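You operate a simulated robot arm through the tools that you are given. There is no shell and no other tool. Be economical: measure what you need, move in short steps, check, and stop when the job is done.

Carry out the task below with a simulated robot arm. There is one attempt and no reset: what you move stays moved.

## Task
Press the creases out of the pink napkin and lay it in the tray.
Fine: lid down, catch shut; leave the press open.

The check looks at the end state, three seconds after you hand in, the way a careful person would. Anything else that was tipped, shoved, dropped, spilled or broken makes it a failure. Lids that push on must go on centred and level and be pressed home; caps that screw on are set level and turned clockwise until they are tight. Flat cloth is picked up by pressing the open fingertips on it (5 to 10 N) and closing them slowly along it; thin cloth reads only 2 to 8 mm in the jaws.

## Robot
A 6-joint arm with a two-finger parallel gripper, fixed in place. Base frame: the origin is at the foot of the arm, x ahead of it, y to its left, z up. Lengths are in mm, angles in degrees, forces in N, time in s.
With the tool pointing down near the work surface it reaches from about 180 to 760 mm from the base axis. Its first joint turns from -166.0 to 166.0 degrees. Payload 3.91 kg.
Tool frame: the origin (TCP) lies between the finger pads and is the grasp point; the fingertips stand 30 mm ahead of it; z points along the fingers, y is the line along which they close. The gripper opens to 110 mm. The fingers are 20 mm wide and 10 mm thick; the gripper's body (48 by 112 mm) begins 55 mm behind the TCP.
Orientation is told as [roll, pitch, yaw] about the base's x, y, z axes, in that order, counted from this pose: with the fingers straight down and closing along the base's y, the tool's x points along the base's -x, its y along +y and its z along -z.

## Interface
- The arm moves only by the tool servo_tool. Its argument "deltas" is a list of rows, each a list of 3 entries, a list of its own where there are three numbers: the shift along the tool's x, y, z in mm, then the turn, a rotation vector about the tool's x, y, z in rad, then the finger opening in mm, from 0 to 110. In form: [[[dx, dy, dz], [ax, ay, az], jaw], ...]. A call has 1 to 10 rows; each row shifts and turns the commanded pose from where the row before left it, along the tool's axes as they then stand. A row lasts 0.2 s, in which the tool goes at most 50 mm and 8.6 degrees; a call with a longer step from one row to the next is refused whole, and so is a gripper value outside its range. A pose out of reach is approached as far as the arm can. The call stops where the force on the tool passes 90 N (or 10 N more than at its start, if that is more) or the arm is blocked; 0.2 s more then pass. The fingers move at their own pace (about 45 mm/s each) and stop on an object; they squeeze with about 42 N. The grip force told is the motor's: it shows also when the fingers shut on nothing. Time passes only in rows, and 0.2 s behind the last, so rows that do not move let the fingers close. The reply holds the time, the measured pose of the TCP, the force on the tool along the base axes, the opening and the grip force, in the units named above and with some noise, and new pictures: "show" is both (left out), scene, wrist or none.
- Cameras (640 x 400 px; columns grow to the right, rows downward): "scene" is fixed at [47.3, -499.1, 1631.1]; the picture's right is [0.88, -0.47, 0.00], its down [-0.40, -0.75, -0.54] and it looks along [0.25, 0.47, -0.84] (base axes); focal length 214 px, centre (320, 200). "wrist" rides on the gripper at [71, 22, -107] in the tool frame; the picture's right is [-0.29, 0.96, 0.00], its down [-0.76, -0.23, -0.61] and it looks along [-0.58, -0.18, 0.79] (tool axes); focal length 243 px, centre (320, 200). There is no depth. A picture from a camera that has moved, and an enlarged one, comes with that camera's place and axes in the base frame and with its lens.
- raise_lower(by): slides the trunk up (or, below 0, down) by that many mm; the arm rides with it, the base frame stays. It gives what a move gives, with no picture.
- inspect(camera, box): a new picture of the part [left, top, right, bottom] of that camera's present view, enlarged. It takes no simulated time.
- finish_job(): hands the job in; it is judged then, once.

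Work in short steps. Places have to be worked out from the pictures, the camera data and where the tool is seen: move nearer, look again, correct. Check each grasp and each placing, and mend what went wrong. You have 120 turns and 200 pictures in all, those below and enlarged ones among them. Open the gripper and draw the arm clear of the work before you hand the job in, unless the task says otherwise; then end with one line.

The tools are called after "Call:" as a command line: name --argument value ..., lists and objects as JSON in quotes. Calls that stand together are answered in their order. servo_tool: Moves the arm, as the interface text tells. Its arguments: {"type":"object","properties":{"deltas":{"type":"array","items":{"type":"array"}},"show":{"type":"string","enum":["both","scene","wrist","none"]}},"required":["deltas"]} The other tools are called the same way: raise_lower (by) slides the trunk up or down; inspect (camera, box) takes an enlarged picture of a part of a camera's view; finish_job () hands the job in.

At the start:

```text
time: 0.0
tcp_pos: [266.4, -188.5, 1362.5]
tool_rot: [0.0, 0.1, 0.0]
contact_force: [-0.5, -1.1, 1.5]
width: 110.0
grasp_force: 0.0
trunk travel left (down, up): [-539.0, 51.0]
```

scene: 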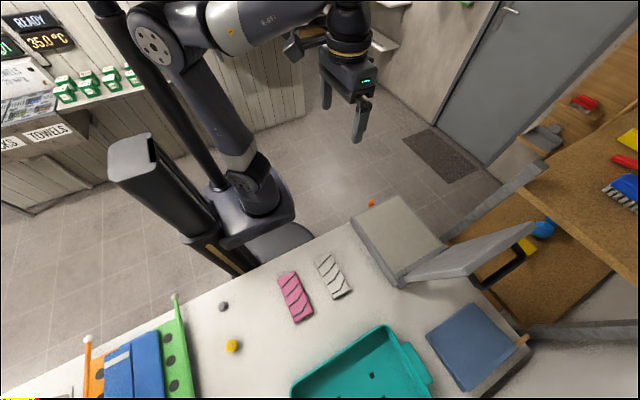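
wrist: 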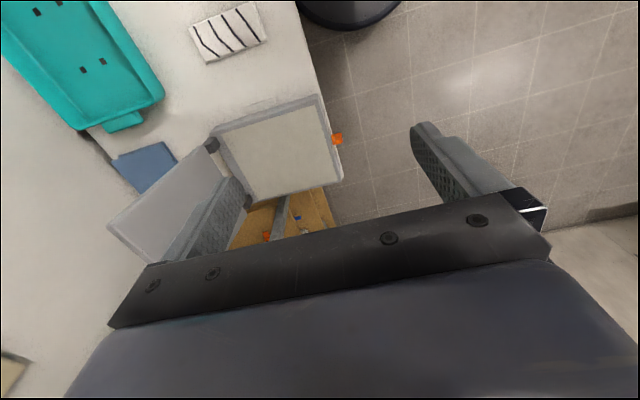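

I'll first look closely at the scene: the press, the napkins and the signs.

Call:
inspect --camera "scene" --box '[0, 0, 160, 160]'

Call:
inspect --camera "scene" --box '[340, 160, 560, 300]'

Call:
inspect --camera "scene" --box '[200, 240, 440, 400]'

Call:
inspect --camera "wrist" --box '[80, 80, 360, 260]'

```text
2.50 times, centred on (80, 80) of scene
camera zoom: at [47.3, -499.1, 1631.1], right [0.88, -0.47, 0.0], down [-0.4, -0.75, -0.54], along [0.25, 0.47, -0.84], focal length 536 px, centre (920, 500)
```

zoom: 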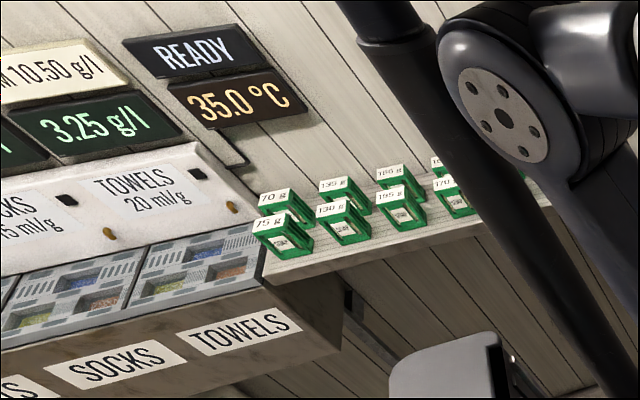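

```text
2.86 times, centred on (450, 230) of scene
camera zoom: at [47.3, -499.1, 1631.1], right [0.88, -0.47, 0.0], down [-0.4, -0.75, -0.54], along [0.25, 0.47, -0.84], focal length 613 px, centre (-51, 114)
```

zoom: 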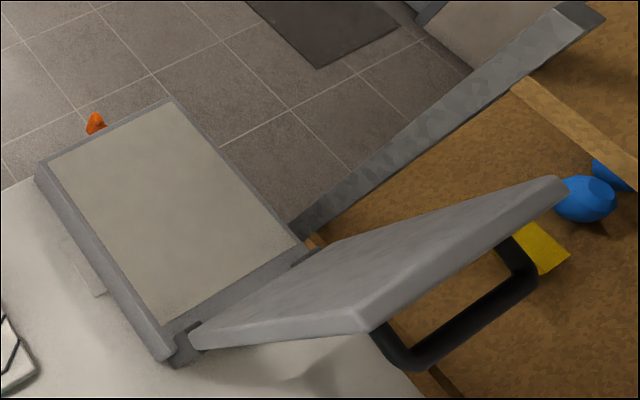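

```text
2.50 times, centred on (320, 320) of scene
camera zoom: at [47.3, -499.1, 1631.1], right [0.88, -0.47, 0.0], down [-0.4, -0.75, -0.54], along [0.25, 0.47, -0.84], focal length 536 px, centre (320, -100)
```

zoom: 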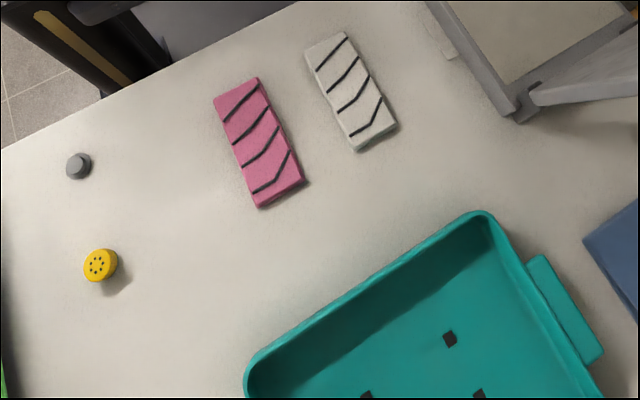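

```text
2.22 times, centred on (220, 170) of wrist
camera zoom: at [193.6, -166.9, 1469.8], right [0.29, 0.96, 0.0], down [0.76, -0.23, 0.61], along [0.58, -0.18, -0.79], focal length 539 px, centre (542, 267)
```

zoom: 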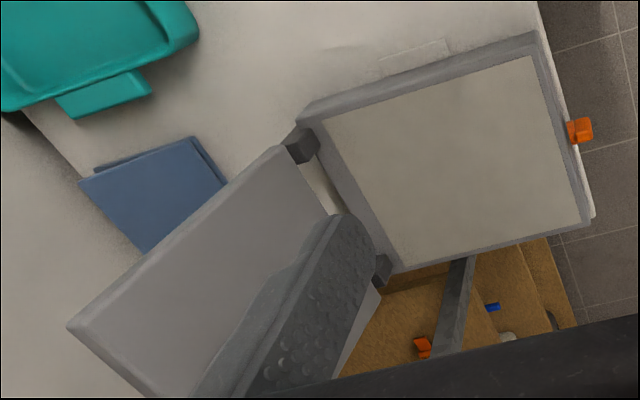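

The napkin looks to lie with its long axis along y, near (26, -362). The press plate is near (457, -360), with its hinge on the -y side and its catch on the +y edge. I'll move closer for a better view of the press and the card beside it.

Call:
servo_tool --deltas '[[[10, -20, 30], [0, 0, 0], 110], [[10, -25, 35], [0, 0, 0], 110], [[10, -25, 35], [0, 0, 0], 110], [[10, -25, 35], [0, 0, 0], 110], [[10, -25, 35], [0, 0, 0], 110]]' --show "both"

```text
time: 1.2
tcp_pos: [214.5, -309.9, 1191.4]
tool_rot: [0.0, 0.0, 0.2]
contact_force: [-0.1, 0.1, -0.2]
width: 110.4
grasp_force: 0.1
trunk travel left (down, up): [-539.0, 51.0]
camera wrist: at [142.9, -288.9, 1299.1], right [0.29, 0.96, 0.0], down [0.76, -0.23, 0.61], along [0.58, -0.18, -0.79], focal length 243 px, centre (320, 200)
```

scene: 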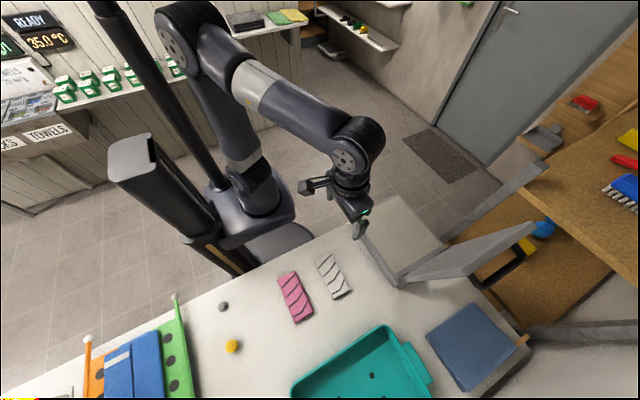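
wrist: 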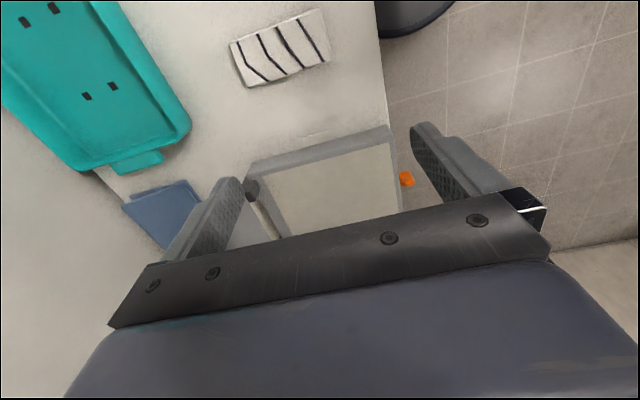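

Triangulated from two views, the catch is at about (445, -200, 887) and the press base covers x 335–580, y -500 to -216. The lid's free edge is near y -543, z 1175. Next I'll move over the pink napkin.

Call:
servo_tool --deltas '[[[31.4, -8.7, 32], [0, 0, 0], 110], [[31.4, -8.7, 32], [0, 0, 0], 110], [[31.4, -8.7, 32], [0, 0, 0], 110], [[31.4, -8.7, 32], [0, 0, 0], 110], [[31.4, -8.7, 32], [0, 0, 0], 110], [[31.4, -8.7, 32], [0, 0, 0], 110]]'

```text
time: 2.6
tcp_pos: [24.4, -360.7, 997.3]
tool_rot: [0.0, 0.1, 0.0]
contact_force: [0.6, 0.0, 0.1]
width: 110.1
grasp_force: 0.0
trunk travel left (down, up): [-539.0, 51.0]
camera wrist: at [-46.3, -339.8, 1104.3], right [0.29, 0.96, 0.0], down [0.76, -0.23, 0.61], along [0.58, -0.18, -0.79], focal length 243 px, centre (320, 200)
```

scene: 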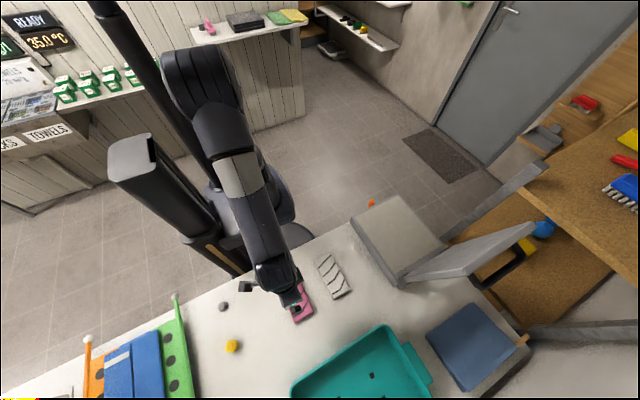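
wrist: 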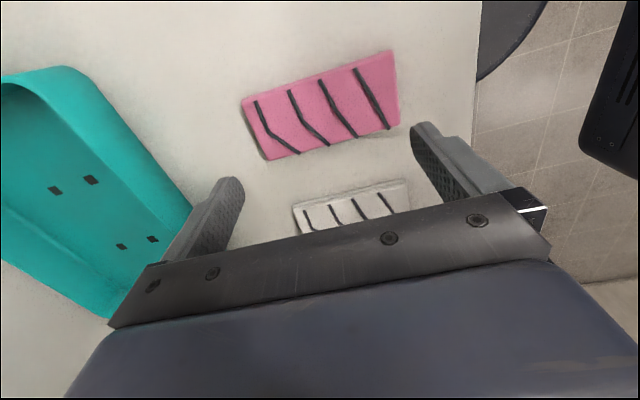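

The napkin measures y -435 to -286, centred at x ≈ 27. I'll pinch it near its +y end, so go to y -318 with the jaw at 40 mm and descend to just above the cloth.

Call:
servo_tool --deltas '[[[-2, 14, 32], [0, 0, 0], 40], [[0, 14, 32], [0, 0, 0], 40], [[0, 14, 30], [0, 0, 0], 40], [[0, 0, 6], [0, 0, 0], 40], [[0, 0, 0], [0, 0, 0], 40]]'

```text
time: 3.8
tcp_pos: [28.0, -321.6, 900.8]
tool_rot: [0.0, 0.0, -0.1]
contact_force: [-0.2, -0.4, 0.3]
width: 40.1
grasp_force: 0.1
trunk travel left (down, up): [-539.0, 51.0]
camera wrist: at [-42.8, -299.0, 1006.8], right [0.29, 0.96, 0.0], down [0.76, -0.23, 0.61], along [0.58, -0.18, -0.79], focal length 243 px, centre (320, 200)
```

scene: 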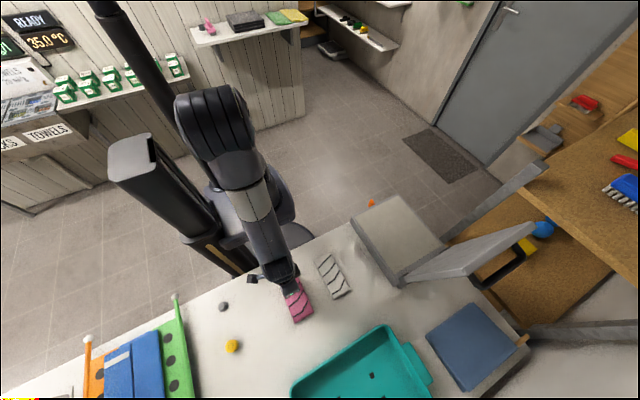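
wrist: 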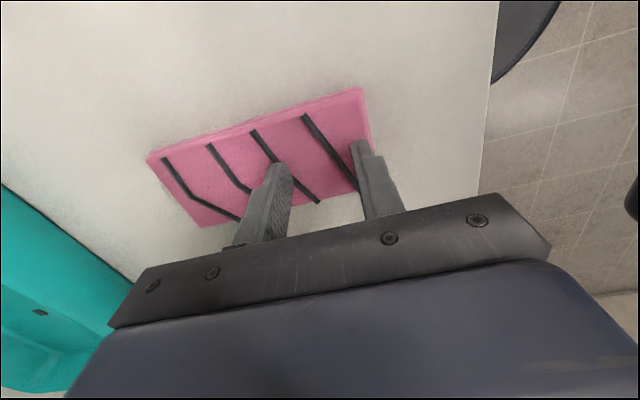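

The tips are about 15 mm above the cloth and correctly placed in y. I'll lower them in small steps until I feel contact.

Call:
servo_tool --deltas '[[[0, 0, 5], [0, 0, 0], 40], [[0, 0, 4], [0, 0, 0], 40], [[0, 0, 2], [0, 0, 0], 40]]' --show "none"

```text
time: 4.6
tcp_pos: [28.4, -321.3, 895.5]
tool_rot: [-0.7, 0.0, 0.2]
contact_force: [3.4, 12.6, 65.0]
width: 40.3
grasp_force: 0.3
trunk travel left (down, up): [-539.0, 51.0]
stopped in row 3: the force on the tool passed its limit (the readings are from after the stop); the commanded pose is now the measured one
```

Contact came early, at tip z ≈ 866, with 65 N. I'll back off in fine steps to find 5–10 N.

Call:
servo_tool --deltas '[[[0, 0, -1.5], [0, 0, 0], 40], [[0, 0, 0], [0, 0, 0], 40]]' --show "none"

Call:
inspect --camera "wrist" --box '[140, 70, 420, 250]'

```text
time: 5.2
tcp_pos: [28.3, -320.6, 895.2]
tool_rot: [-0.6, 0.0, 0.0]
contact_force: [0.6, 9.1, 65.9]
width: 40.6
grasp_force: 0.8
trunk travel left (down, up): [-539.0, 51.0]
```

```text
2.22 times, centred on (280, 160) of wrist
camera zoom: at [-42.7, -297.5, 1002.5], right [0.29, 0.96, -0.01], down [0.76, -0.22, 0.61], along [0.58, -0.19, -0.79], focal length 539 px, centre (409, 289)
```

zoom: 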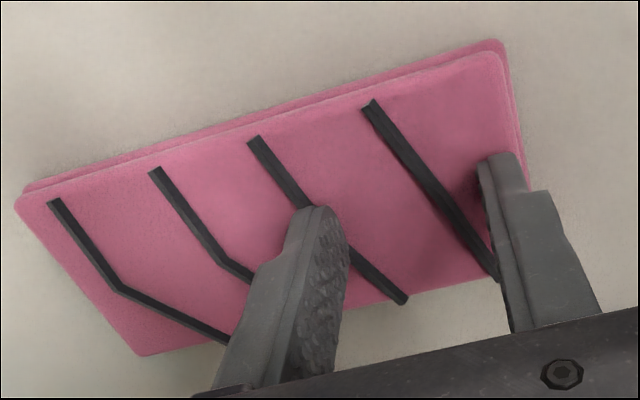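

It still reads 65 N, so the arm is pressing with a position error. I'll raise further.

Call:
servo_tool --deltas '[[[0, 0, -2], [0, 0, 0], 40], [[0, 0, 0], [0, 0, 0], 40]]' --show "none"

```text
time: 5.8
tcp_pos: [29.1, -320.5, 895.2]
tool_rot: [-0.5, 0.0, 0.0]
contact_force: [1.2, 4.5, 29.0]
width: 40.6
grasp_force: 0.2
trunk travel left (down, up): [-539.0, 51.0]
```

The slope is about 18 N/mm. I'll raise 1.2 mm, then start closing slowly.

Call:
servo_tool --deltas '[[[0, 0, -1.2], [0, 0, 0], 40], [[0, 0, 0], [0, 0, 0], 40]]' --show "none"

```text
time: 6.4
tcp_pos: [28.3, -320.3, 895.8]
tool_rot: [-0.5, 0.1, 0.0]
contact_force: [-0.2, 0.9, 0.4]
width: 40.2
grasp_force: 0.5
trunk travel left (down, up): [-539.0, 51.0]
```

Now it is just free. I'll lower 0.5 mm and check.

Call:
servo_tool --deltas '[[[0, 0, 0.5], [0, 0, 0], 40], [[0, 0, 0], [0, 0, 0], 40]]' --show "none"

```text
time: 7.0
tcp_pos: [29.9, -320.4, 896.4]
tool_rot: [-0.5, 0.0, -0.1]
contact_force: [-0.7, -0.7, -0.3]
width: 39.8
grasp_force: 0.1
trunk travel left (down, up): [-539.0, 51.0]
```

Call:
servo_tool --deltas '[[[0, 0, 0.5], [-0.0087, 0, 0], 40], [[0, 0, 0], [0, 0, 0], 40]]' --show "none"

```text
time: 7.6
tcp_pos: [28.4, -322.4, 895.9]
tool_rot: [0.1, 0.0, 0.0]
contact_force: [0.2, 0.3, 0.4]
width: 39.9
grasp_force: 0.0
trunk travel left (down, up): [-539.0, 51.0]
```

Level again and still free. I'll keep lowering in 0.5 mm steps.

Call:
servo_tool --deltas '[[[0, 0, 0.7], [0, 0, 0], 40], [[0, 0, 0], [0, 0, 0], 40]]' --show "none"

```text
time: 8.2
tcp_pos: [29.9, -323.4, 894.6]
tool_rot: [0.0, 0.0, 0.0]
contact_force: [1.5, -0.3, 9.9]
width: 40.0
grasp_force: 0.1
trunk travel left (down, up): [-539.0, 51.0]
```

It reads 9.9 N, which is in range. I'll close slowly along the cloth.

Call:
servo_tool --deltas '[[[0, 0, 0], [0, 0, 0], 36], [[0, 0, 0], [0, 0, 0], 32], [[0, 0, 0], [0, 0, 0], 28], [[0, 0, 0], [0, 0, 0], 24], [[0, 0, 0], [0, 0, 0], 20]]' --show "wrist"

```text
time: 9.4
tcp_pos: [28.8, -322.1, 896.2]
tool_rot: [0.0, 0.0, 0.0]
contact_force: [-0.1, -1.8, 17.6]
width: 25.2
grasp_force: 4.4
trunk travel left (down, up): [-539.0, 51.0]
camera wrist: at [-42.5, -300.2, 1003.2], right [0.29, 0.96, 0.0], down [0.76, -0.23, 0.61], along [0.58, -0.18, -0.79], focal length 243 px, centre (320, 200)
```

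wrist: 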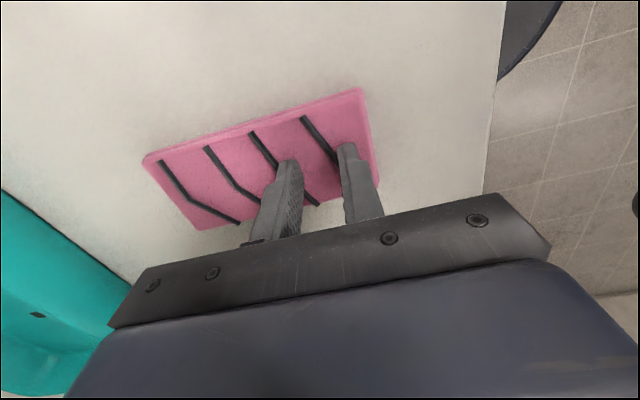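

Closing works (25 mm). I'll ease up slightly and continue closing.

Call:
servo_tool --deltas '[[[0, 0, -0.3], [0, 0, 0], 18], [[0, 0, 0], [0, 0, 0], 14], [[0, 0, 0], [0, 0, 0], 10], [[0, 0, 0], [0, 0, 0], 5], [[0, 0, 0], [0, 0, 0], 0], [[0, 0, 0], [0, 0, 0], 0], [[0, 0, 0], [0, 0, 0], 0]]' --show "wrist"

```text
time: 11.0
tcp_pos: [27.6, -321.3, 896.1]
tool_rot: [0.1, 0.0, 0.0]
contact_force: [0.2, -0.5, 10.1]
width: 0.1
grasp_force: 37.5
trunk travel left (down, up): [-539.0, 51.0]
camera wrist: at [-42.7, -300.0, 1003.4], right [0.29, 0.96, 0.0], down [0.76, -0.23, 0.61], along [0.58, -0.17, -0.79], focal length 243 px, centre (320, 200)
```

wrist: 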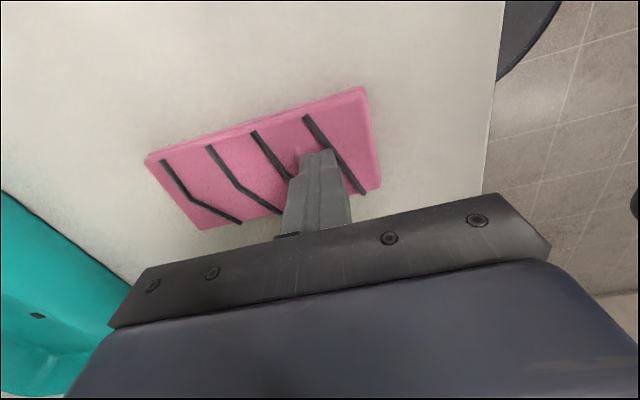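

The jaws read 0.1 mm, so nothing is held. I'll look closely.

Call:
inspect --camera "wrist" --box '[200, 70, 420, 230]'

```text
2.50 times, centred on (310, 150) of wrist
camera zoom: at [-42.7, -300.0, 1003.4], right [0.29, 0.96, 0.0], down [0.76, -0.23, 0.61], along [0.58, -0.17, -0.79], focal length 606 px, centre (345, 325)
```

zoom: 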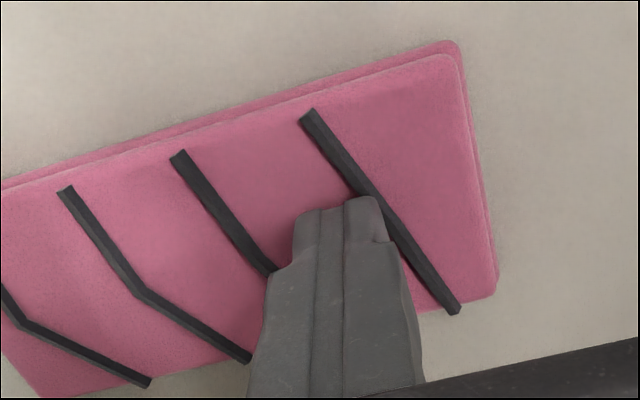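

The napkin appears not to be gripped. I'll lift a little, reopen, and retry at the napkin's centre with a slower close and a steady force.

Call:
servo_tool --deltas '[[[0, 0, -8], [0, 0, 0], 0], [[0, 0, -8], [0, 0, 0], 10], [[0, -20, 0], [0, 0, 0], 36], [[0, -20, 0], [0, 0, 0], 36], [[0, 0, 6], [0, 0, 0], 36], [[0, 0, 6], [0, 0, 0], 36], [[0, 0, 2.5], [0, 0, 0], 36], [[0, 0, 0], [0, 0, 0], 36]]' --show "wrist"

```text
time: 12.8
tcp_pos: [27.5, -362.5, 896.7]
tool_rot: [0.0, 0.0, 0.0]
contact_force: [-0.8, 0.3, -1.0]
width: 36.0
grasp_force: 0.0
trunk travel left (down, up): [-539.0, 51.0]
camera wrist: at [-42.6, -340.8, 1004.1], right [0.29, 0.96, 0.0], down [0.76, -0.23, 0.61], along [0.58, -0.18, -0.79], focal length 243 px, centre (320, 200)
```

wrist: 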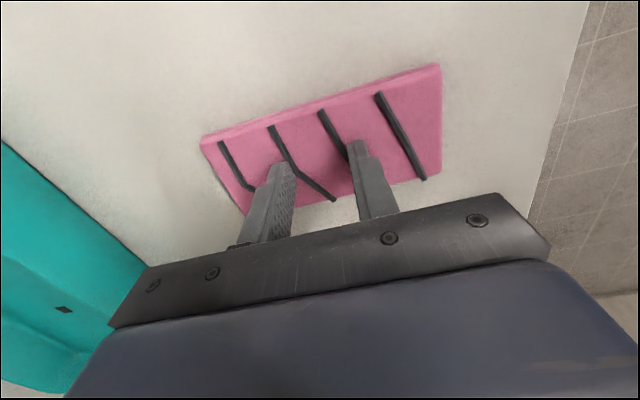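

Just above the cloth and no contact yet. I'll lower further in small steps.

Call:
servo_tool --deltas '[[[0, 0, 1.3], [0, 0, 0], 36], [[0, 0, 0], [0, 0, 0], 36]]' --show "none"

```text
time: 13.4
tcp_pos: [29.4, -362.4, 896.0]
tool_rot: [0.0, 0.0, 0.0]
contact_force: [1.4, 1.3, 10.4]
width: 35.8
grasp_force: 0.1
trunk travel left (down, up): [-539.0, 51.0]
```

Call:
servo_tool --deltas '[[[0, 0, -0.1], [0, 0, 0], 34], [[0, 0, 0], [0, 0, 0], 32], [[0, 0, 0], [0, 0, 0], 30], [[0, 0, 0], [0, 0, 0], 28], [[0, 0, 0], [0, 0, 0], 26], [[0, 0, 0], [0, 0, 0], 24], [[0, 0, 0], [0, 0, 0], 22], [[0, 0, 0], [0, 0, 0], 20], [[0, 0, 0], [0, 0, 0], 18], [[0, 0, 0], [0, 0, 0], 16]]' --show "wrist"

```text
time: 15.6
tcp_pos: [28.7, -362.1, 895.2]
tool_rot: [0.1, 0.0, 0.1]
contact_force: [-1.3, 1.5, 14.4]
width: 20.2
grasp_force: 4.7
trunk travel left (down, up): [-539.0, 51.0]
camera wrist: at [-43.0, -340.4, 1003.3], right [0.29, 0.96, 0.0], down [0.76, -0.23, 0.61], along [0.58, -0.18, -0.79], focal length 243 px, centre (320, 200)
```

wrist: 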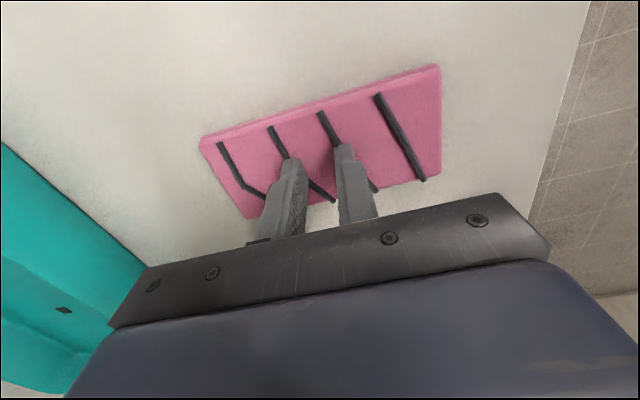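

Call:
servo_tool --deltas '[[[0, 0, -0.3], [0, 0, 0], 16], [[0, 0, 0], [0, 0, 0], 14], [[0, 0, 0], [0, 0, 0], 12], [[0, 0, 0], [0, 0, 0], 10], [[0, 0, 0], [0, 0, 0], 8], [[0, 0, 0], [0, 0, 0], 6], [[0, 0, 0], [0, 0, 0], 4], [[0, 0, 0], [0, 0, 0], 2], [[0, 0, 0], [0, 0, 0], 1], [[0, 0, 0], [0, 0, 0], 0]]' --show "wrist"

```text
time: 17.8
tcp_pos: [28.1, -361.4, 896.2]
tool_rot: [0.1, -0.1, -0.1]
contact_force: [-0.3, 0.3, 7.1]
width: 0.2
grasp_force: 36.6
trunk travel left (down, up): [-539.0, 51.0]
camera wrist: at [-42.7, -340.4, 1003.4], right [0.29, 0.96, 0.0], down [0.76, -0.23, 0.61], along [0.58, -0.18, -0.79], focal length 243 px, centre (320, 200)
```

wrist: 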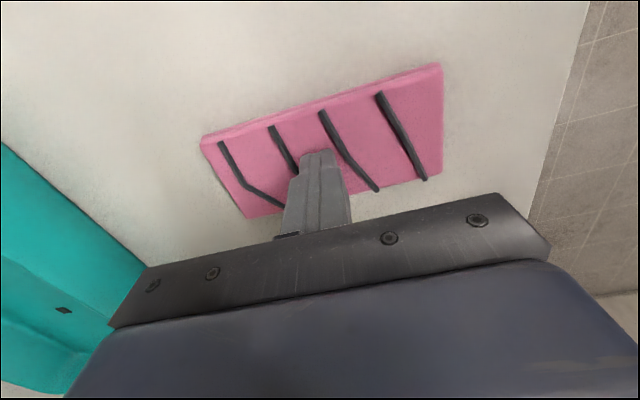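

Still nothing in the jaws. The contact at tip z ≈ 866 means the napkin is a folded stack about 15 mm thick, so I can grip it across its 60 mm width. I'll lift and turn the tool 90° so it closes along x.

Call:
servo_tool --deltas '[[[0, 0, -20], [0, 0, 0], 0], [[0, 0, -20], [0, 0, 0.1428], 90], [[0, 0, -20], [0, 0, 0.1428], 90], [[0, 0, 0], [0, 0, 0.1428], 90], [[0, 0, 0], [0, 0, 0.1428], 90], [[0, 0, 0], [0, 0, 0.1428], 90], [[0, 0, 0], [0, 0, 0.1428], 90], [[0, 0, 0], [0, 0, 0.1428], 90], [[0, 0, 0], [0, 0, 0.1428], 90], [[0, 0, 0], [0, 0, 0.1428], 90]]' --show "none"

Call:
servo_tool --deltas '[[[0, 0, 0], [0, 0, 0.1428], 90], [[0, 0, 0], [0, 0, 0.1428], 90], [[0, 0, 0], [0, 0, 0], 90]]'

```text
time: 20.0
tcp_pos: [28.6, -362.8, 955.2]
tool_rot: [0.1, 0.1, -73.7]
contact_force: [0.1, 0.5, -0.3]
width: 90.1
grasp_force: 0.0
trunk travel left (down, up): [-539.0, 51.0]
```

```text
time: 20.8
tcp_pos: [27.7, -363.8, 956.0]
tool_rot: [-0.1, 0.0, -90.1]
contact_force: [0.2, -1.0, 0.2]
width: 90.0
grasp_force: 0.1
trunk travel left (down, up): [-539.0, 51.0]
camera wrist: at [49.7, -291.7, 1063.5], right [0.96, -0.29, 0.0], down [-0.23, -0.76, 0.61], along [-0.18, -0.58, -0.79], focal length 243 px, centre (320, 200)
```

scene: 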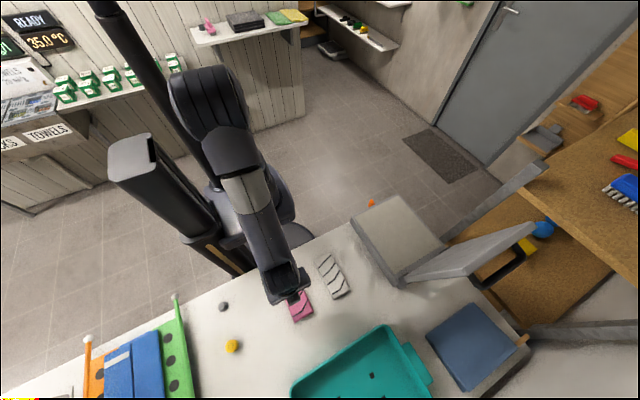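
wrist: 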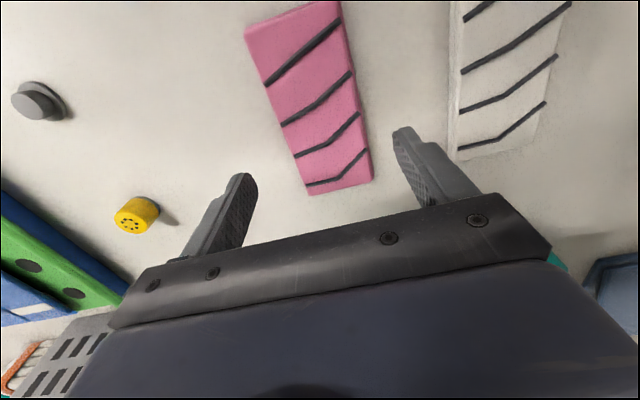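

The fingers straddle the napkin (x -3 to 62). I'll lower until the tips are just above the table.

Call:
servo_tool --deltas '[[[0, 1, 35], [0, 0, 0], 90], [[0, 0, 25], [0, 0, 0], 90], [[0, 0, 6], [0, 0, 0], 90], [[0, 0, 3], [0, 0, 0], 90], [[0, 0, 0], [0, 0, 0], 90]]'

```text
time: 22.0
tcp_pos: [30.1, -361.7, 886.5]
tool_rot: [0.0, 0.1, -89.9]
contact_force: [-0.4, -0.6, -0.1]
width: 89.8
grasp_force: 0.0
trunk travel left (down, up): [-539.0, 51.0]
camera wrist: at [51.8, -291.4, 993.9], right [0.96, -0.29, 0.0], down [-0.23, -0.76, 0.61], along [-0.18, -0.58, -0.79], focal length 243 px, centre (320, 200)
```

scene: 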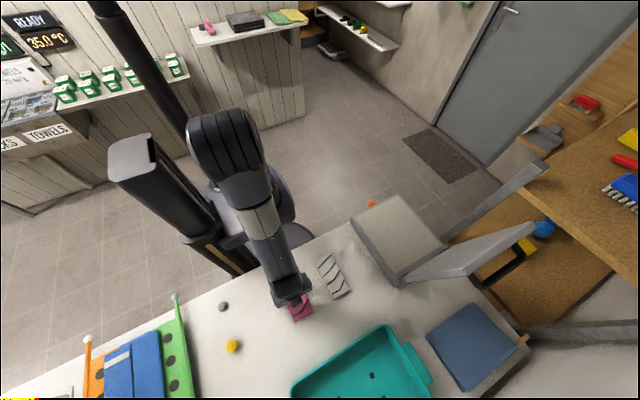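
wrist: 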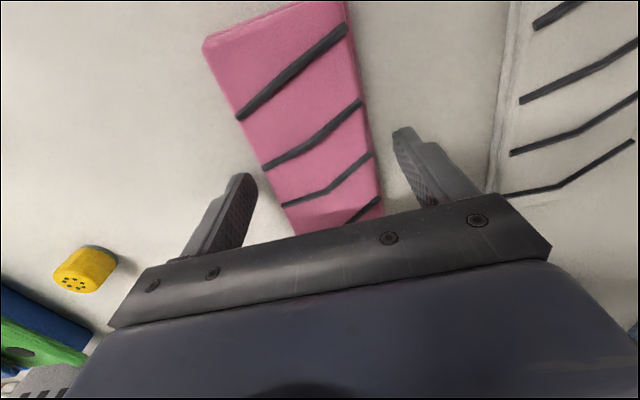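

The tips are at z ≈ 856.5, beside the napkin. I'll lower 2 mm more and close slowly.

Call:
servo_tool --deltas '[[[0, 0, 2], [0, 0, 0], 85], [[0, 0, 0], [0, 0, 0], 78], [[0, 0, 0], [0, 0, 0], 72], [[0, 0, 0], [0, 0, 0], 66], [[0, 0, 0], [0, 0, 0], 62], [[0, 0, 0], [0, 0, 0], 58], [[0, 0, 0], [0, 0, 0], 55], [[0, 0, 0], [0, 0, 0], 52]]' --show "wrist"

```text
time: 23.8
tcp_pos: [30.7, -363.0, 885.1]
tool_rot: [0.0, -0.1, -89.8]
contact_force: [-0.3, -0.5, 0.2]
width: 68.8
grasp_force: 42.4
trunk travel left (down, up): [-539.0, 51.0]
camera wrist: at [51.4, -291.4, 992.1], right [0.96, -0.29, 0.0], down [-0.23, -0.76, 0.61], along [-0.18, -0.58, -0.79], focal length 243 px, centre (320, 200)
```

wrist: 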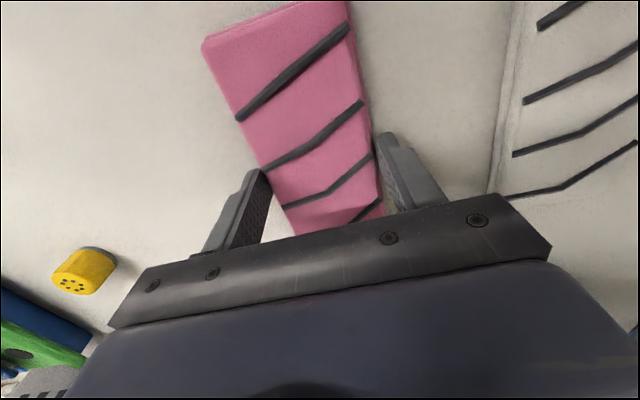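

It's gripped at 68.8 mm with 42 N. I'll lift and check.

Call:
servo_tool --deltas '[[[0, 0, -10], [0, 0, 0], 52], [[0, 0, -20], [0, 0, 0], 52], [[0, 0, -40], [0, 0, 0], 52], [[0, 0, -40], [0, 0, 0], 52]]'

```text
time: 24.8
tcp_pos: [32.0, -362.2, 995.7]
tool_rot: [0.0, 0.0, -89.9]
contact_force: [0.0, 1.3, -0.8]
width: 68.5
grasp_force: 42.1
trunk travel left (down, up): [-539.0, 51.0]
camera wrist: at [53.4, -291.7, 1102.5], right [0.96, -0.29, 0.0], down [-0.23, -0.76, 0.61], along [-0.18, -0.58, -0.79], focal length 243 px, centre (320, 200)
```

scene: 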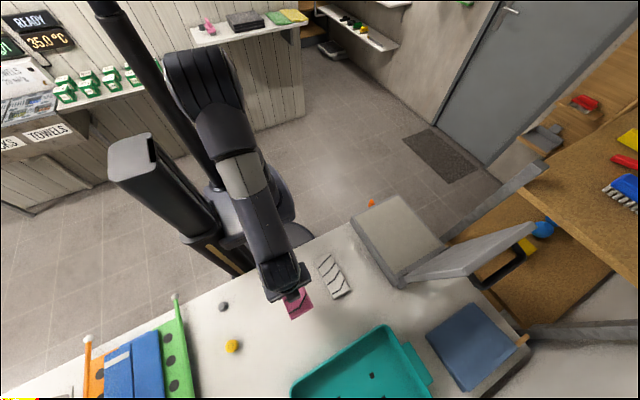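
wrist: 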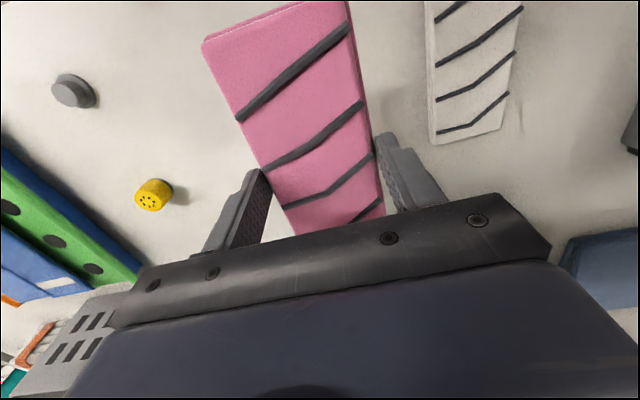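

The napkin is held level. I'll carry it along +x (tool y) to above the press plate.

Call:
servo_tool --deltas '[[[0, 44, -2], [0, 0, 0], 52], [[0, 44, -2], [0, 0, 0], 52], [[0, 44, -2], [0, 0, 0], 52], [[0, 44, -2], [0, 0, 0], 52], [[0, 44, 0], [0, 0, 0], 52], [[0, 44, 0], [0, 0, 0], 52], [[0, 44, 0], [0, 0, 0], 52], [[0, 44, 0], [0, 0, 0], 52], [[0, 44, 0], [0, 0, 0], 52], [[0, 28, 0], [0, 0, 0], 52]]'

```text
time: 27.0
tcp_pos: [453.9, -361.1, 1002.2]
tool_rot: [0.0, 0.0, -90.1]
contact_force: [-0.4, -0.4, -0.7]
width: 68.8
grasp_force: 41.9
trunk travel left (down, up): [-539.0, 51.0]
camera wrist: at [474.7, -290.6, 1110.5], right [0.96, -0.29, 0.0], down [-0.23, -0.76, 0.61], along [-0.18, -0.58, -0.79], focal length 243 px, centre (320, 200)
```

scene: 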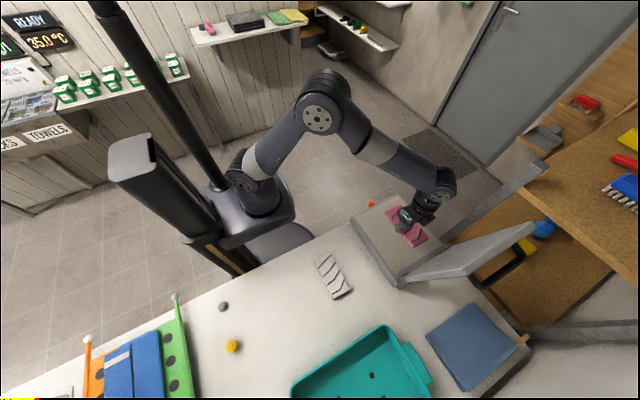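
wrist: 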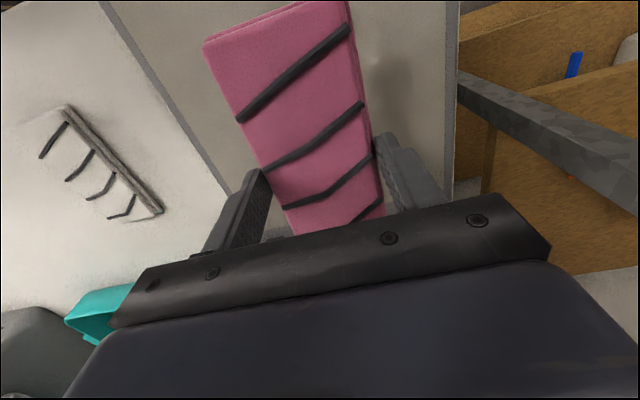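

Centred over the plate in x. I'll descend until the napkin touches the plate.

Call:
servo_tool --deltas '[[[0, 0, 30], [0, 0, 0], 52], [[0, 0, 25], [0, 0, 0], 52], [[0, 0, 8], [0, 0, 0], 52], [[0, 0, 5], [0, 0, 0], 52]]'

```text
time: 28.0
tcp_pos: [454.3, -361.2, 938.8]
tool_rot: [0.3, -0.1, -89.9]
contact_force: [-0.3, 3.3, 30.5]
width: 68.8
grasp_force: 41.9
trunk travel left (down, up): [-539.0, 51.0]
camera wrist: at [474.6, -289.7, 1046.5], right [0.96, -0.29, 0.01], down [-0.23, -0.76, 0.61], along [-0.17, -0.58, -0.79], focal length 243 px, centre (320, 200)
```

scene: 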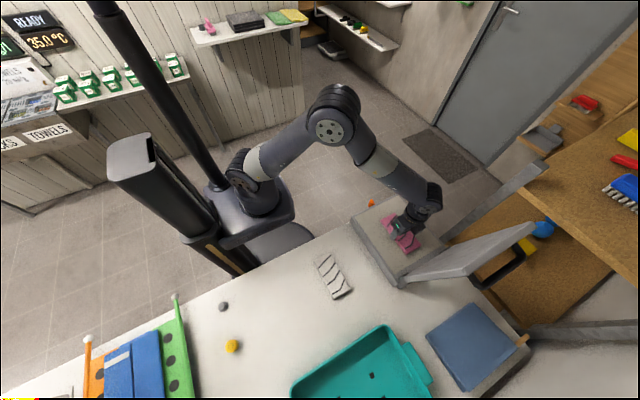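
wrist: 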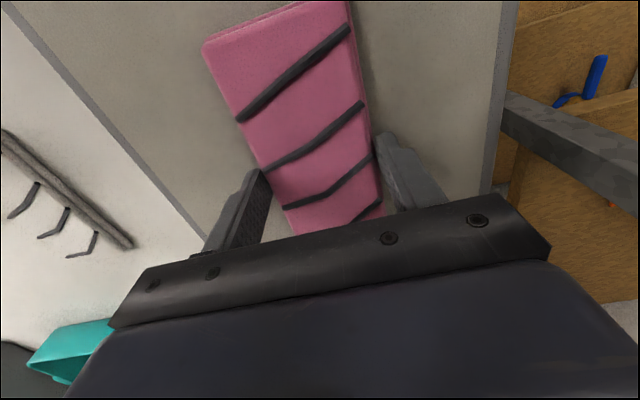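

Contact at 30 N: the plate top is at about z 904. I'll ease up 1.5 mm, open gently, then retreat upward.

Call:
servo_tool --deltas '[[[0, 0, -1.5], [0, 0, 0], 52], [[0, 0, 0], [0, 0, 0], 70], [[0, 0, 0], [0, 0, 0], 76], [[0, 0, 0], [0, 0, 0], 90], [[0, 0, 0], [0, 0, 0], 90], [[0, 0, -30], [0, 0, 0], 90], [[0, 0, -40], [0, 0, 0], 90], [[0, 0, -45], [0, 0, 0], 90]]'

```text
time: 29.8
tcp_pos: [454.7, -360.6, 1049.4]
tool_rot: [0.0, 0.2, -90.0]
contact_force: [1.0, -0.1, -0.7]
width: 89.9
grasp_force: 0.1
trunk travel left (down, up): [-539.0, 51.0]
camera wrist: at [476.1, -289.0, 1157.8], right [0.96, -0.29, 0.0], down [-0.23, -0.76, 0.61], along [-0.18, -0.58, -0.79], focal length 243 px, centre (320, 200)
```

scene: 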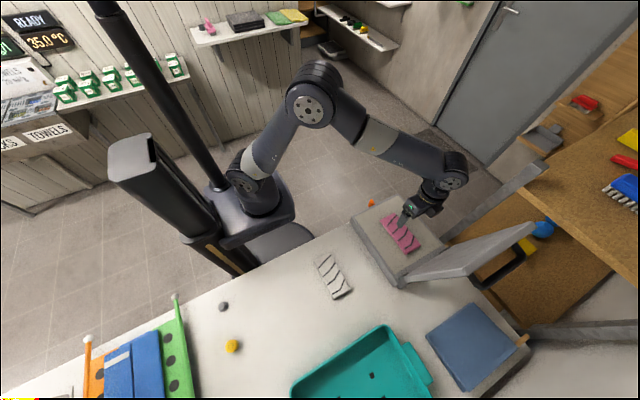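
wrist: 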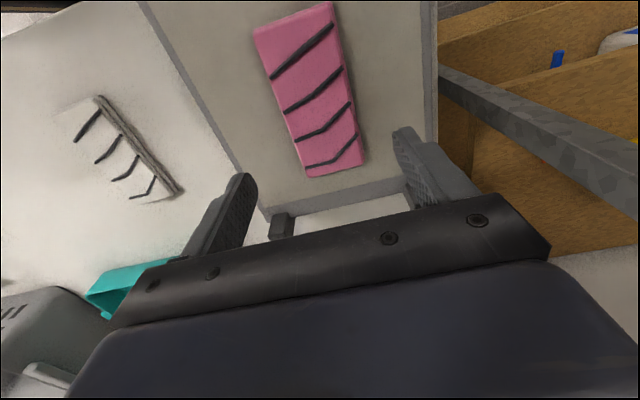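

The napkin sits centred and flat on the plate. Now I'll rise well above the lid and look down at it to locate the handle.

Call:
servo_tool --deltas '[[[0, 0, -45], [0, 0, 0], 90], [[0, 0, -45], [0, 0, 0], 60], [[0, 0, -45], [0, 0, 0], 40], [[0, 0, -45], [0, 0, 0], 40], [[0, 0, -45], [0, 0, 0], 40], [[0, 0, -30], [0, 0, 0], 40], [[-35, 0, 0], [0, 0, 0], 40], [[-35, 0, 0], [0, 0, 0], 40], [[-35, 0, 0], [0, 0, 0], 40], [[-35, 0, 0], [0, 0, 0], 40]]'

```text
time: 32.0
tcp_pos: [426.8, -448.3, 1263.5]
tool_rot: [-0.1, -0.1, -89.9]
contact_force: [-0.1, 0.9, 0.6]
width: 40.3
grasp_force: 0.0
out of reach, approached as far as the arm can: row 7, 8, 9, 10
trunk travel left (down, up): [-539.0, 51.0]
camera wrist: at [448.6, -377.0, 1371.2], right [0.96, -0.29, 0.0], down [-0.23, -0.76, 0.61], along [-0.18, -0.58, -0.79], focal length 243 px, centre (320, 200)
```

scene: 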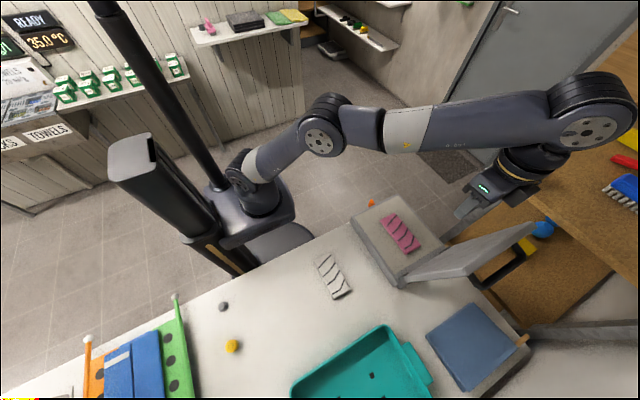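
wrist: 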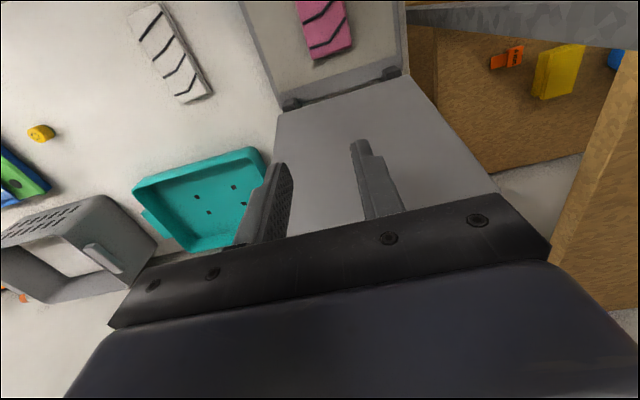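

Reach gets tight this high up, and this view hides the handle. I'll move to the left of the lid, turn yaw back to 0, and later tilt so the wrist camera sees the lid and handle from the side.

Call:
servo_tool --deltas '[[[0, -45, 0], [0, 0, -0.1428], 40], [[0, -45, 0], [0, 0, -0.1428], 40], [[18, -40, 0], [0, 0, -0.1428], 40], [[25, -35, 0], [0, 0, -0.1428], 40], [[30, -25, 20], [0, 0, -0.1428], 40], [[0, 0, 20], [0, 0, -0.1428], 40], [[0, 0, 20], [0, 0, -0.1428], 40], [[0, 0, 10], [0, 0, -0.1428], 40], [[0, 0, 0], [0, 0, -0.1428], 40], [[0, 0, 0], [0, 0, -0.1428], 40]]' --show "none"

```text
time: 34.2
tcp_pos: [216.4, -430.0, 1193.0]
tool_rot: [0.0, 0.0, -8.0]
contact_force: [0.4, 0.1, 0.0]
width: 39.8
grasp_force: 0.2
trunk travel left (down, up): [-539.0, 51.0]
```

Clear of the lid at (216, -430, 1193). Now I'll finish the yaw and tilt the tool toward +x by about 45° for the side view.

Call:
servo_tool --deltas '[[[0, -20, 0], [0, 0, -0.1428], 40], [[0, -20, 0], [0, -0.14, 0], 40], [[0, -20, 0], [0, -0.14, 0], 40], [[0, 0, 0], [0, -0.14, 0], 40], [[0, 0, 0], [0, -0.14, 0], 40], [[0, 0, 0], [0, -0.14, 0], 40]]' --show "wrist"

```text
time: 35.6
tcp_pos: [213.0, -489.3, 1195.9]
tool_rot: [0.1, -40.1, 0.0]
contact_force: [0.2, 0.0, -0.4]
width: 40.0
grasp_force: 0.0
trunk travel left (down, up): [-539.0, 51.0]
camera wrist: at [88.9, -468.6, 1230.8], right [0.22, 0.96, 0.19], down [0.19, -0.23, 0.95], along [0.96, -0.18, -0.23], focal length 243 px, centre (320, 200)
```

wrist: 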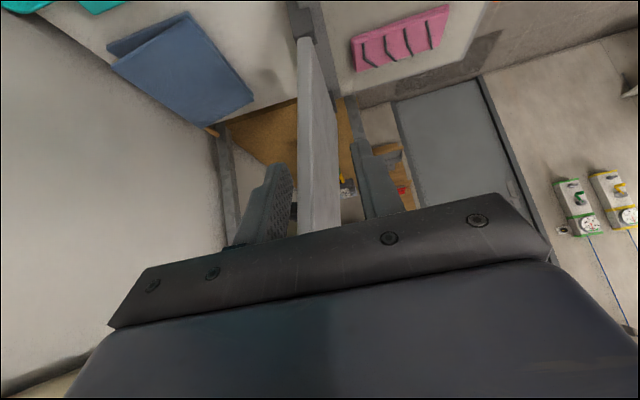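

The lid is nearly vertical, and its free edge and handle are hidden behind the fingers. I'll raise the view and shift toward -y.

Call:
servo_tool --deltas '[[[-34, 0, -29], [0, 0, 0], 110], [[-34, 0, -29], [0, 0, 0], 110], [[0, -40, 0], [0, 0, 0], 110], [[0, -30, 0], [0, 0, 0], 110]]' --show "wrist"

```text
time: 36.6
tcp_pos: [228.1, -559.7, 1282.3]
tool_rot: [0.1, -40.1, 0.0]
contact_force: [-0.3, 0.0, -0.3]
width: 110.0
grasp_force: 0.1
trunk travel left (down, up): [-539.0, 51.0]
camera wrist: at [104.6, -538.9, 1317.8], right [0.22, 0.96, 0.19], down [0.19, -0.23, 0.95], along [0.96, -0.18, -0.23], focal length 243 px, centre (320, 200)
```

wrist: 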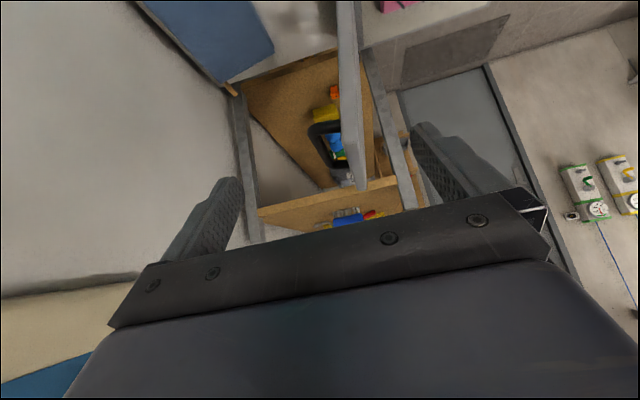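

Call:
inspect --camera "wrist" --box '[260, 60, 420, 220]'

```text
2.50 times, centred on (340, 140) of wrist
camera zoom: at [104.6, -538.9, 1317.8], right [0.22, 0.96, 0.19], down [0.19, -0.23, 0.95], along [0.96, -0.18, -0.23], focal length 606 px, centre (270, 350)
```

zoom: 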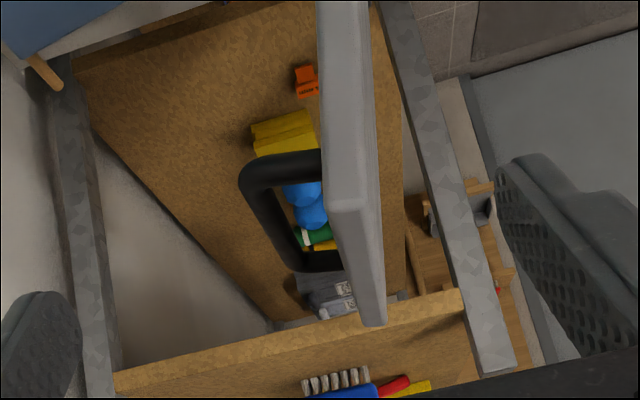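

Two-view triangulation puts the handle bar at about x 376–510, y -580, z 1165. The lid's free edge is near (345–565, -537, 1203), about 18 mm thick. I'll close the lid by straddling its free edge with open fingers and guiding it over, after first raising the trunk for reach.

Call:
raise_lower --by 50

Call:
servo_tool --deltas '[[[24, 0, 29], [0, 0.14, 0], 70], [[24, 5, 32], [0, 0.14, 0], 70], [[15, 10, 32], [0, 0.14, 0], 70], [[0, 5, 0], [0, 0.14, 0], 70], [[0, 0, 0], [0, 0.14, 0], 70]]' --show "wrist"

```text
time: 37.5
tcp_pos: [229.0, -559.2, 1330.7]
tool_rot: [0.1, -40.1, 0.0]
contact_force: [0.7, -0.1, 0.4]
width: 109.8
grasp_force: 0.0
trunk travel left (down, up): [-589.0, 1.0]
```

```text
time: 38.7
tcp_pos: [224.7, -539.3, 1218.9]
tool_rot: [-0.1, 0.2, -0.1]
contact_force: [-1.6, -0.9, 1.1]
width: 69.9
grasp_force: 0.0
trunk travel left (down, up): [-589.0, 1.0]
camera wrist: at [153.7, -517.8, 1326.5], right [0.29, 0.96, 0.0], down [0.76, -0.23, 0.61], along [0.58, -0.18, -0.8], focal length 243 px, centre (320, 200)
```

wrist: 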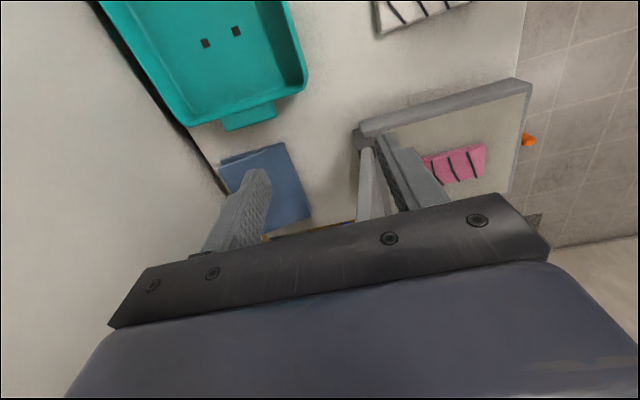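

The lid edge lies between the fingers in y. I'll slide along +x so the open fingers straddle the free edge near its left corner.

Call:
servo_tool --deltas '[[[-30, 0, -6], [0, 0, 0], 75], [[-35, 0, 0], [0, 0, 0], 75], [[-35, 0, 0], [0, 0, 0], 75], [[-30, 0, 0], [0, 0, 0], 75], [[-10, 0, 0], [0, 0, 0], 75]]'

```text
time: 39.9
tcp_pos: [364.4, -539.0, 1226.2]
tool_rot: [0.1, 0.1, 0.0]
contact_force: [0.8, -0.1, -0.3]
width: 74.9
grasp_force: 0.1
trunk travel left (down, up): [-589.0, 1.0]
camera wrist: at [293.6, -517.7, 1333.2], right [0.29, 0.96, 0.0], down [0.76, -0.23, 0.61], along [0.58, -0.18, -0.79], focal length 243 px, centre (320, 200)
```

scene: 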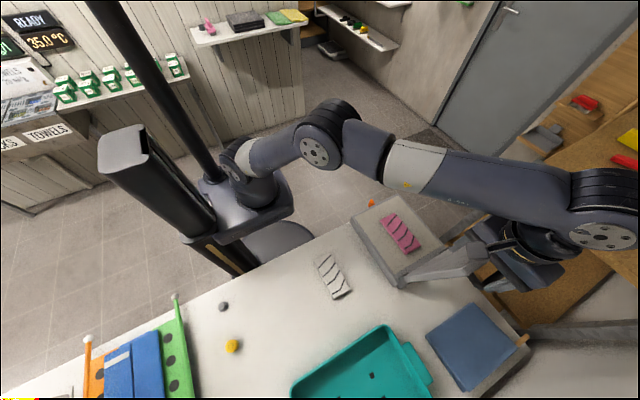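
wrist: 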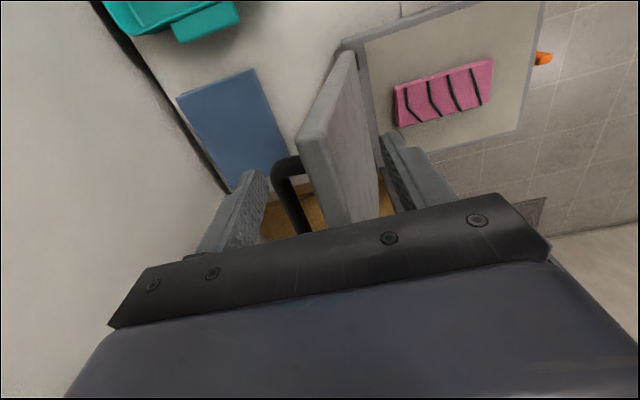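

The fingers are nicely straddling the lid. I'll narrow to 44 mm, lower 14 mm and move the lid to vertical.

Call:
servo_tool --deltas '[[[0, 0, 0], [0, 0, 0], 44], [[0, 0, 7], [0, 0, 0], 44], [[0, 0, 7], [0, 0, 0], 44], [[0, 12, 0], [0, 0, 0], 44], [[0, 12, 0], [0, 0, 0], 44], [[0, 12, 0], [0, 0, 0], 44], [[0, 12, 0], [0, 0, 0], 44]]'

```text
time: 41.5
tcp_pos: [364.4, -490.0, 1210.7]
tool_rot: [0.1, 0.0, 0.1]
contact_force: [-0.2, -2.6, 1.4]
width: 44.8
grasp_force: 0.6
trunk travel left (down, up): [-589.0, 1.0]
camera wrist: at [292.5, -468.8, 1318.6], right [0.29, 0.96, 0.0], down [0.76, -0.23, 0.61], along [0.58, -0.17, -0.79], focal length 243 px, centre (320, 200)
```

scene: 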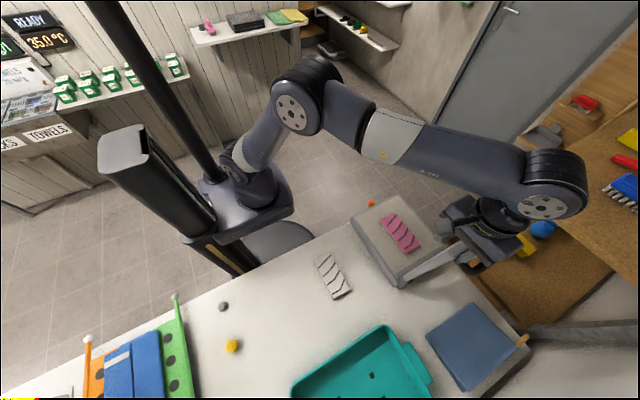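
wrist: 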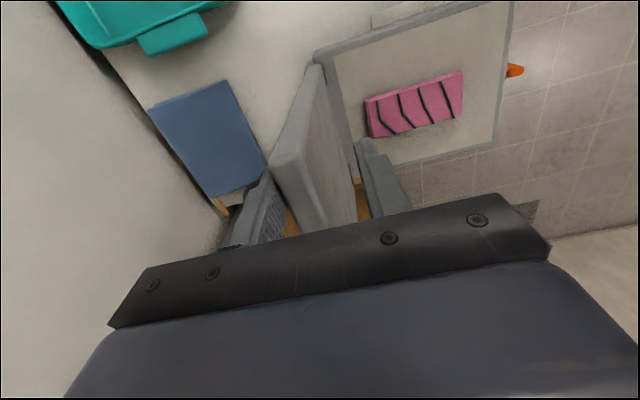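

The lid follows the outer finger easily (about 2.6 N). I'll continue the arc, tilting with the lid.

Call:
servo_tool --deltas '[[[0, 22, 1], [0.08, 0, 0], 44], [[0, 24, 1.5], [0.08, 0, 0], 44], [[0, 24, 1.5], [0.08, 0, 0], 44], [[0, 24, 1.5], [0.08, 0, 0], 44]]'

```text
time: 42.5
tcp_pos: [365.5, -397.2, 1191.8]
tool_rot: [-18.3, -0.1, 0.0]
contact_force: [0.1, 0.3, 0.3]
width: 44.1
grasp_force: 0.1
trunk travel left (down, up): [-589.0, 1.0]
camera wrist: at [293.5, -343.0, 1287.9], right [0.29, 0.91, -0.3], down [0.76, -0.03, 0.65], along [0.58, -0.42, -0.7], focal length 243 px, centre (320, 200)
```

scene: 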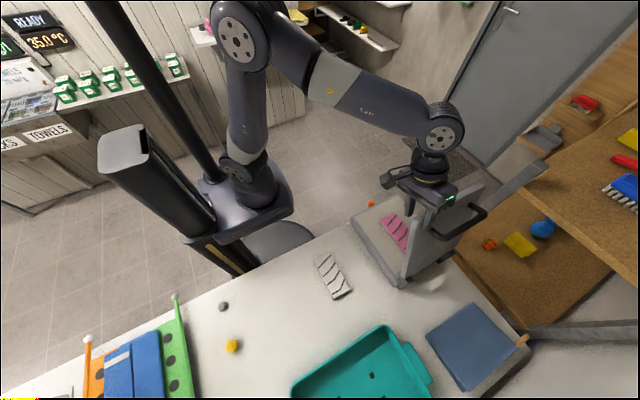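
wrist: 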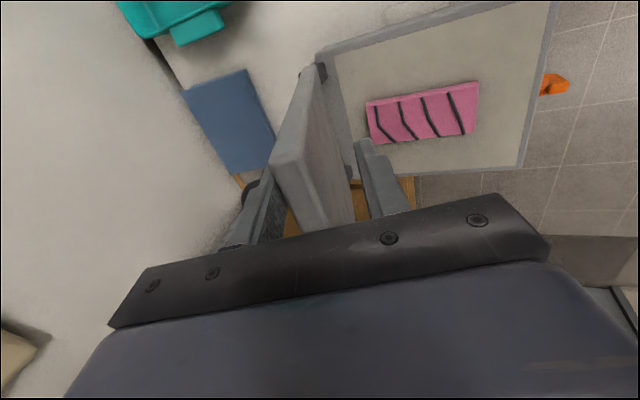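

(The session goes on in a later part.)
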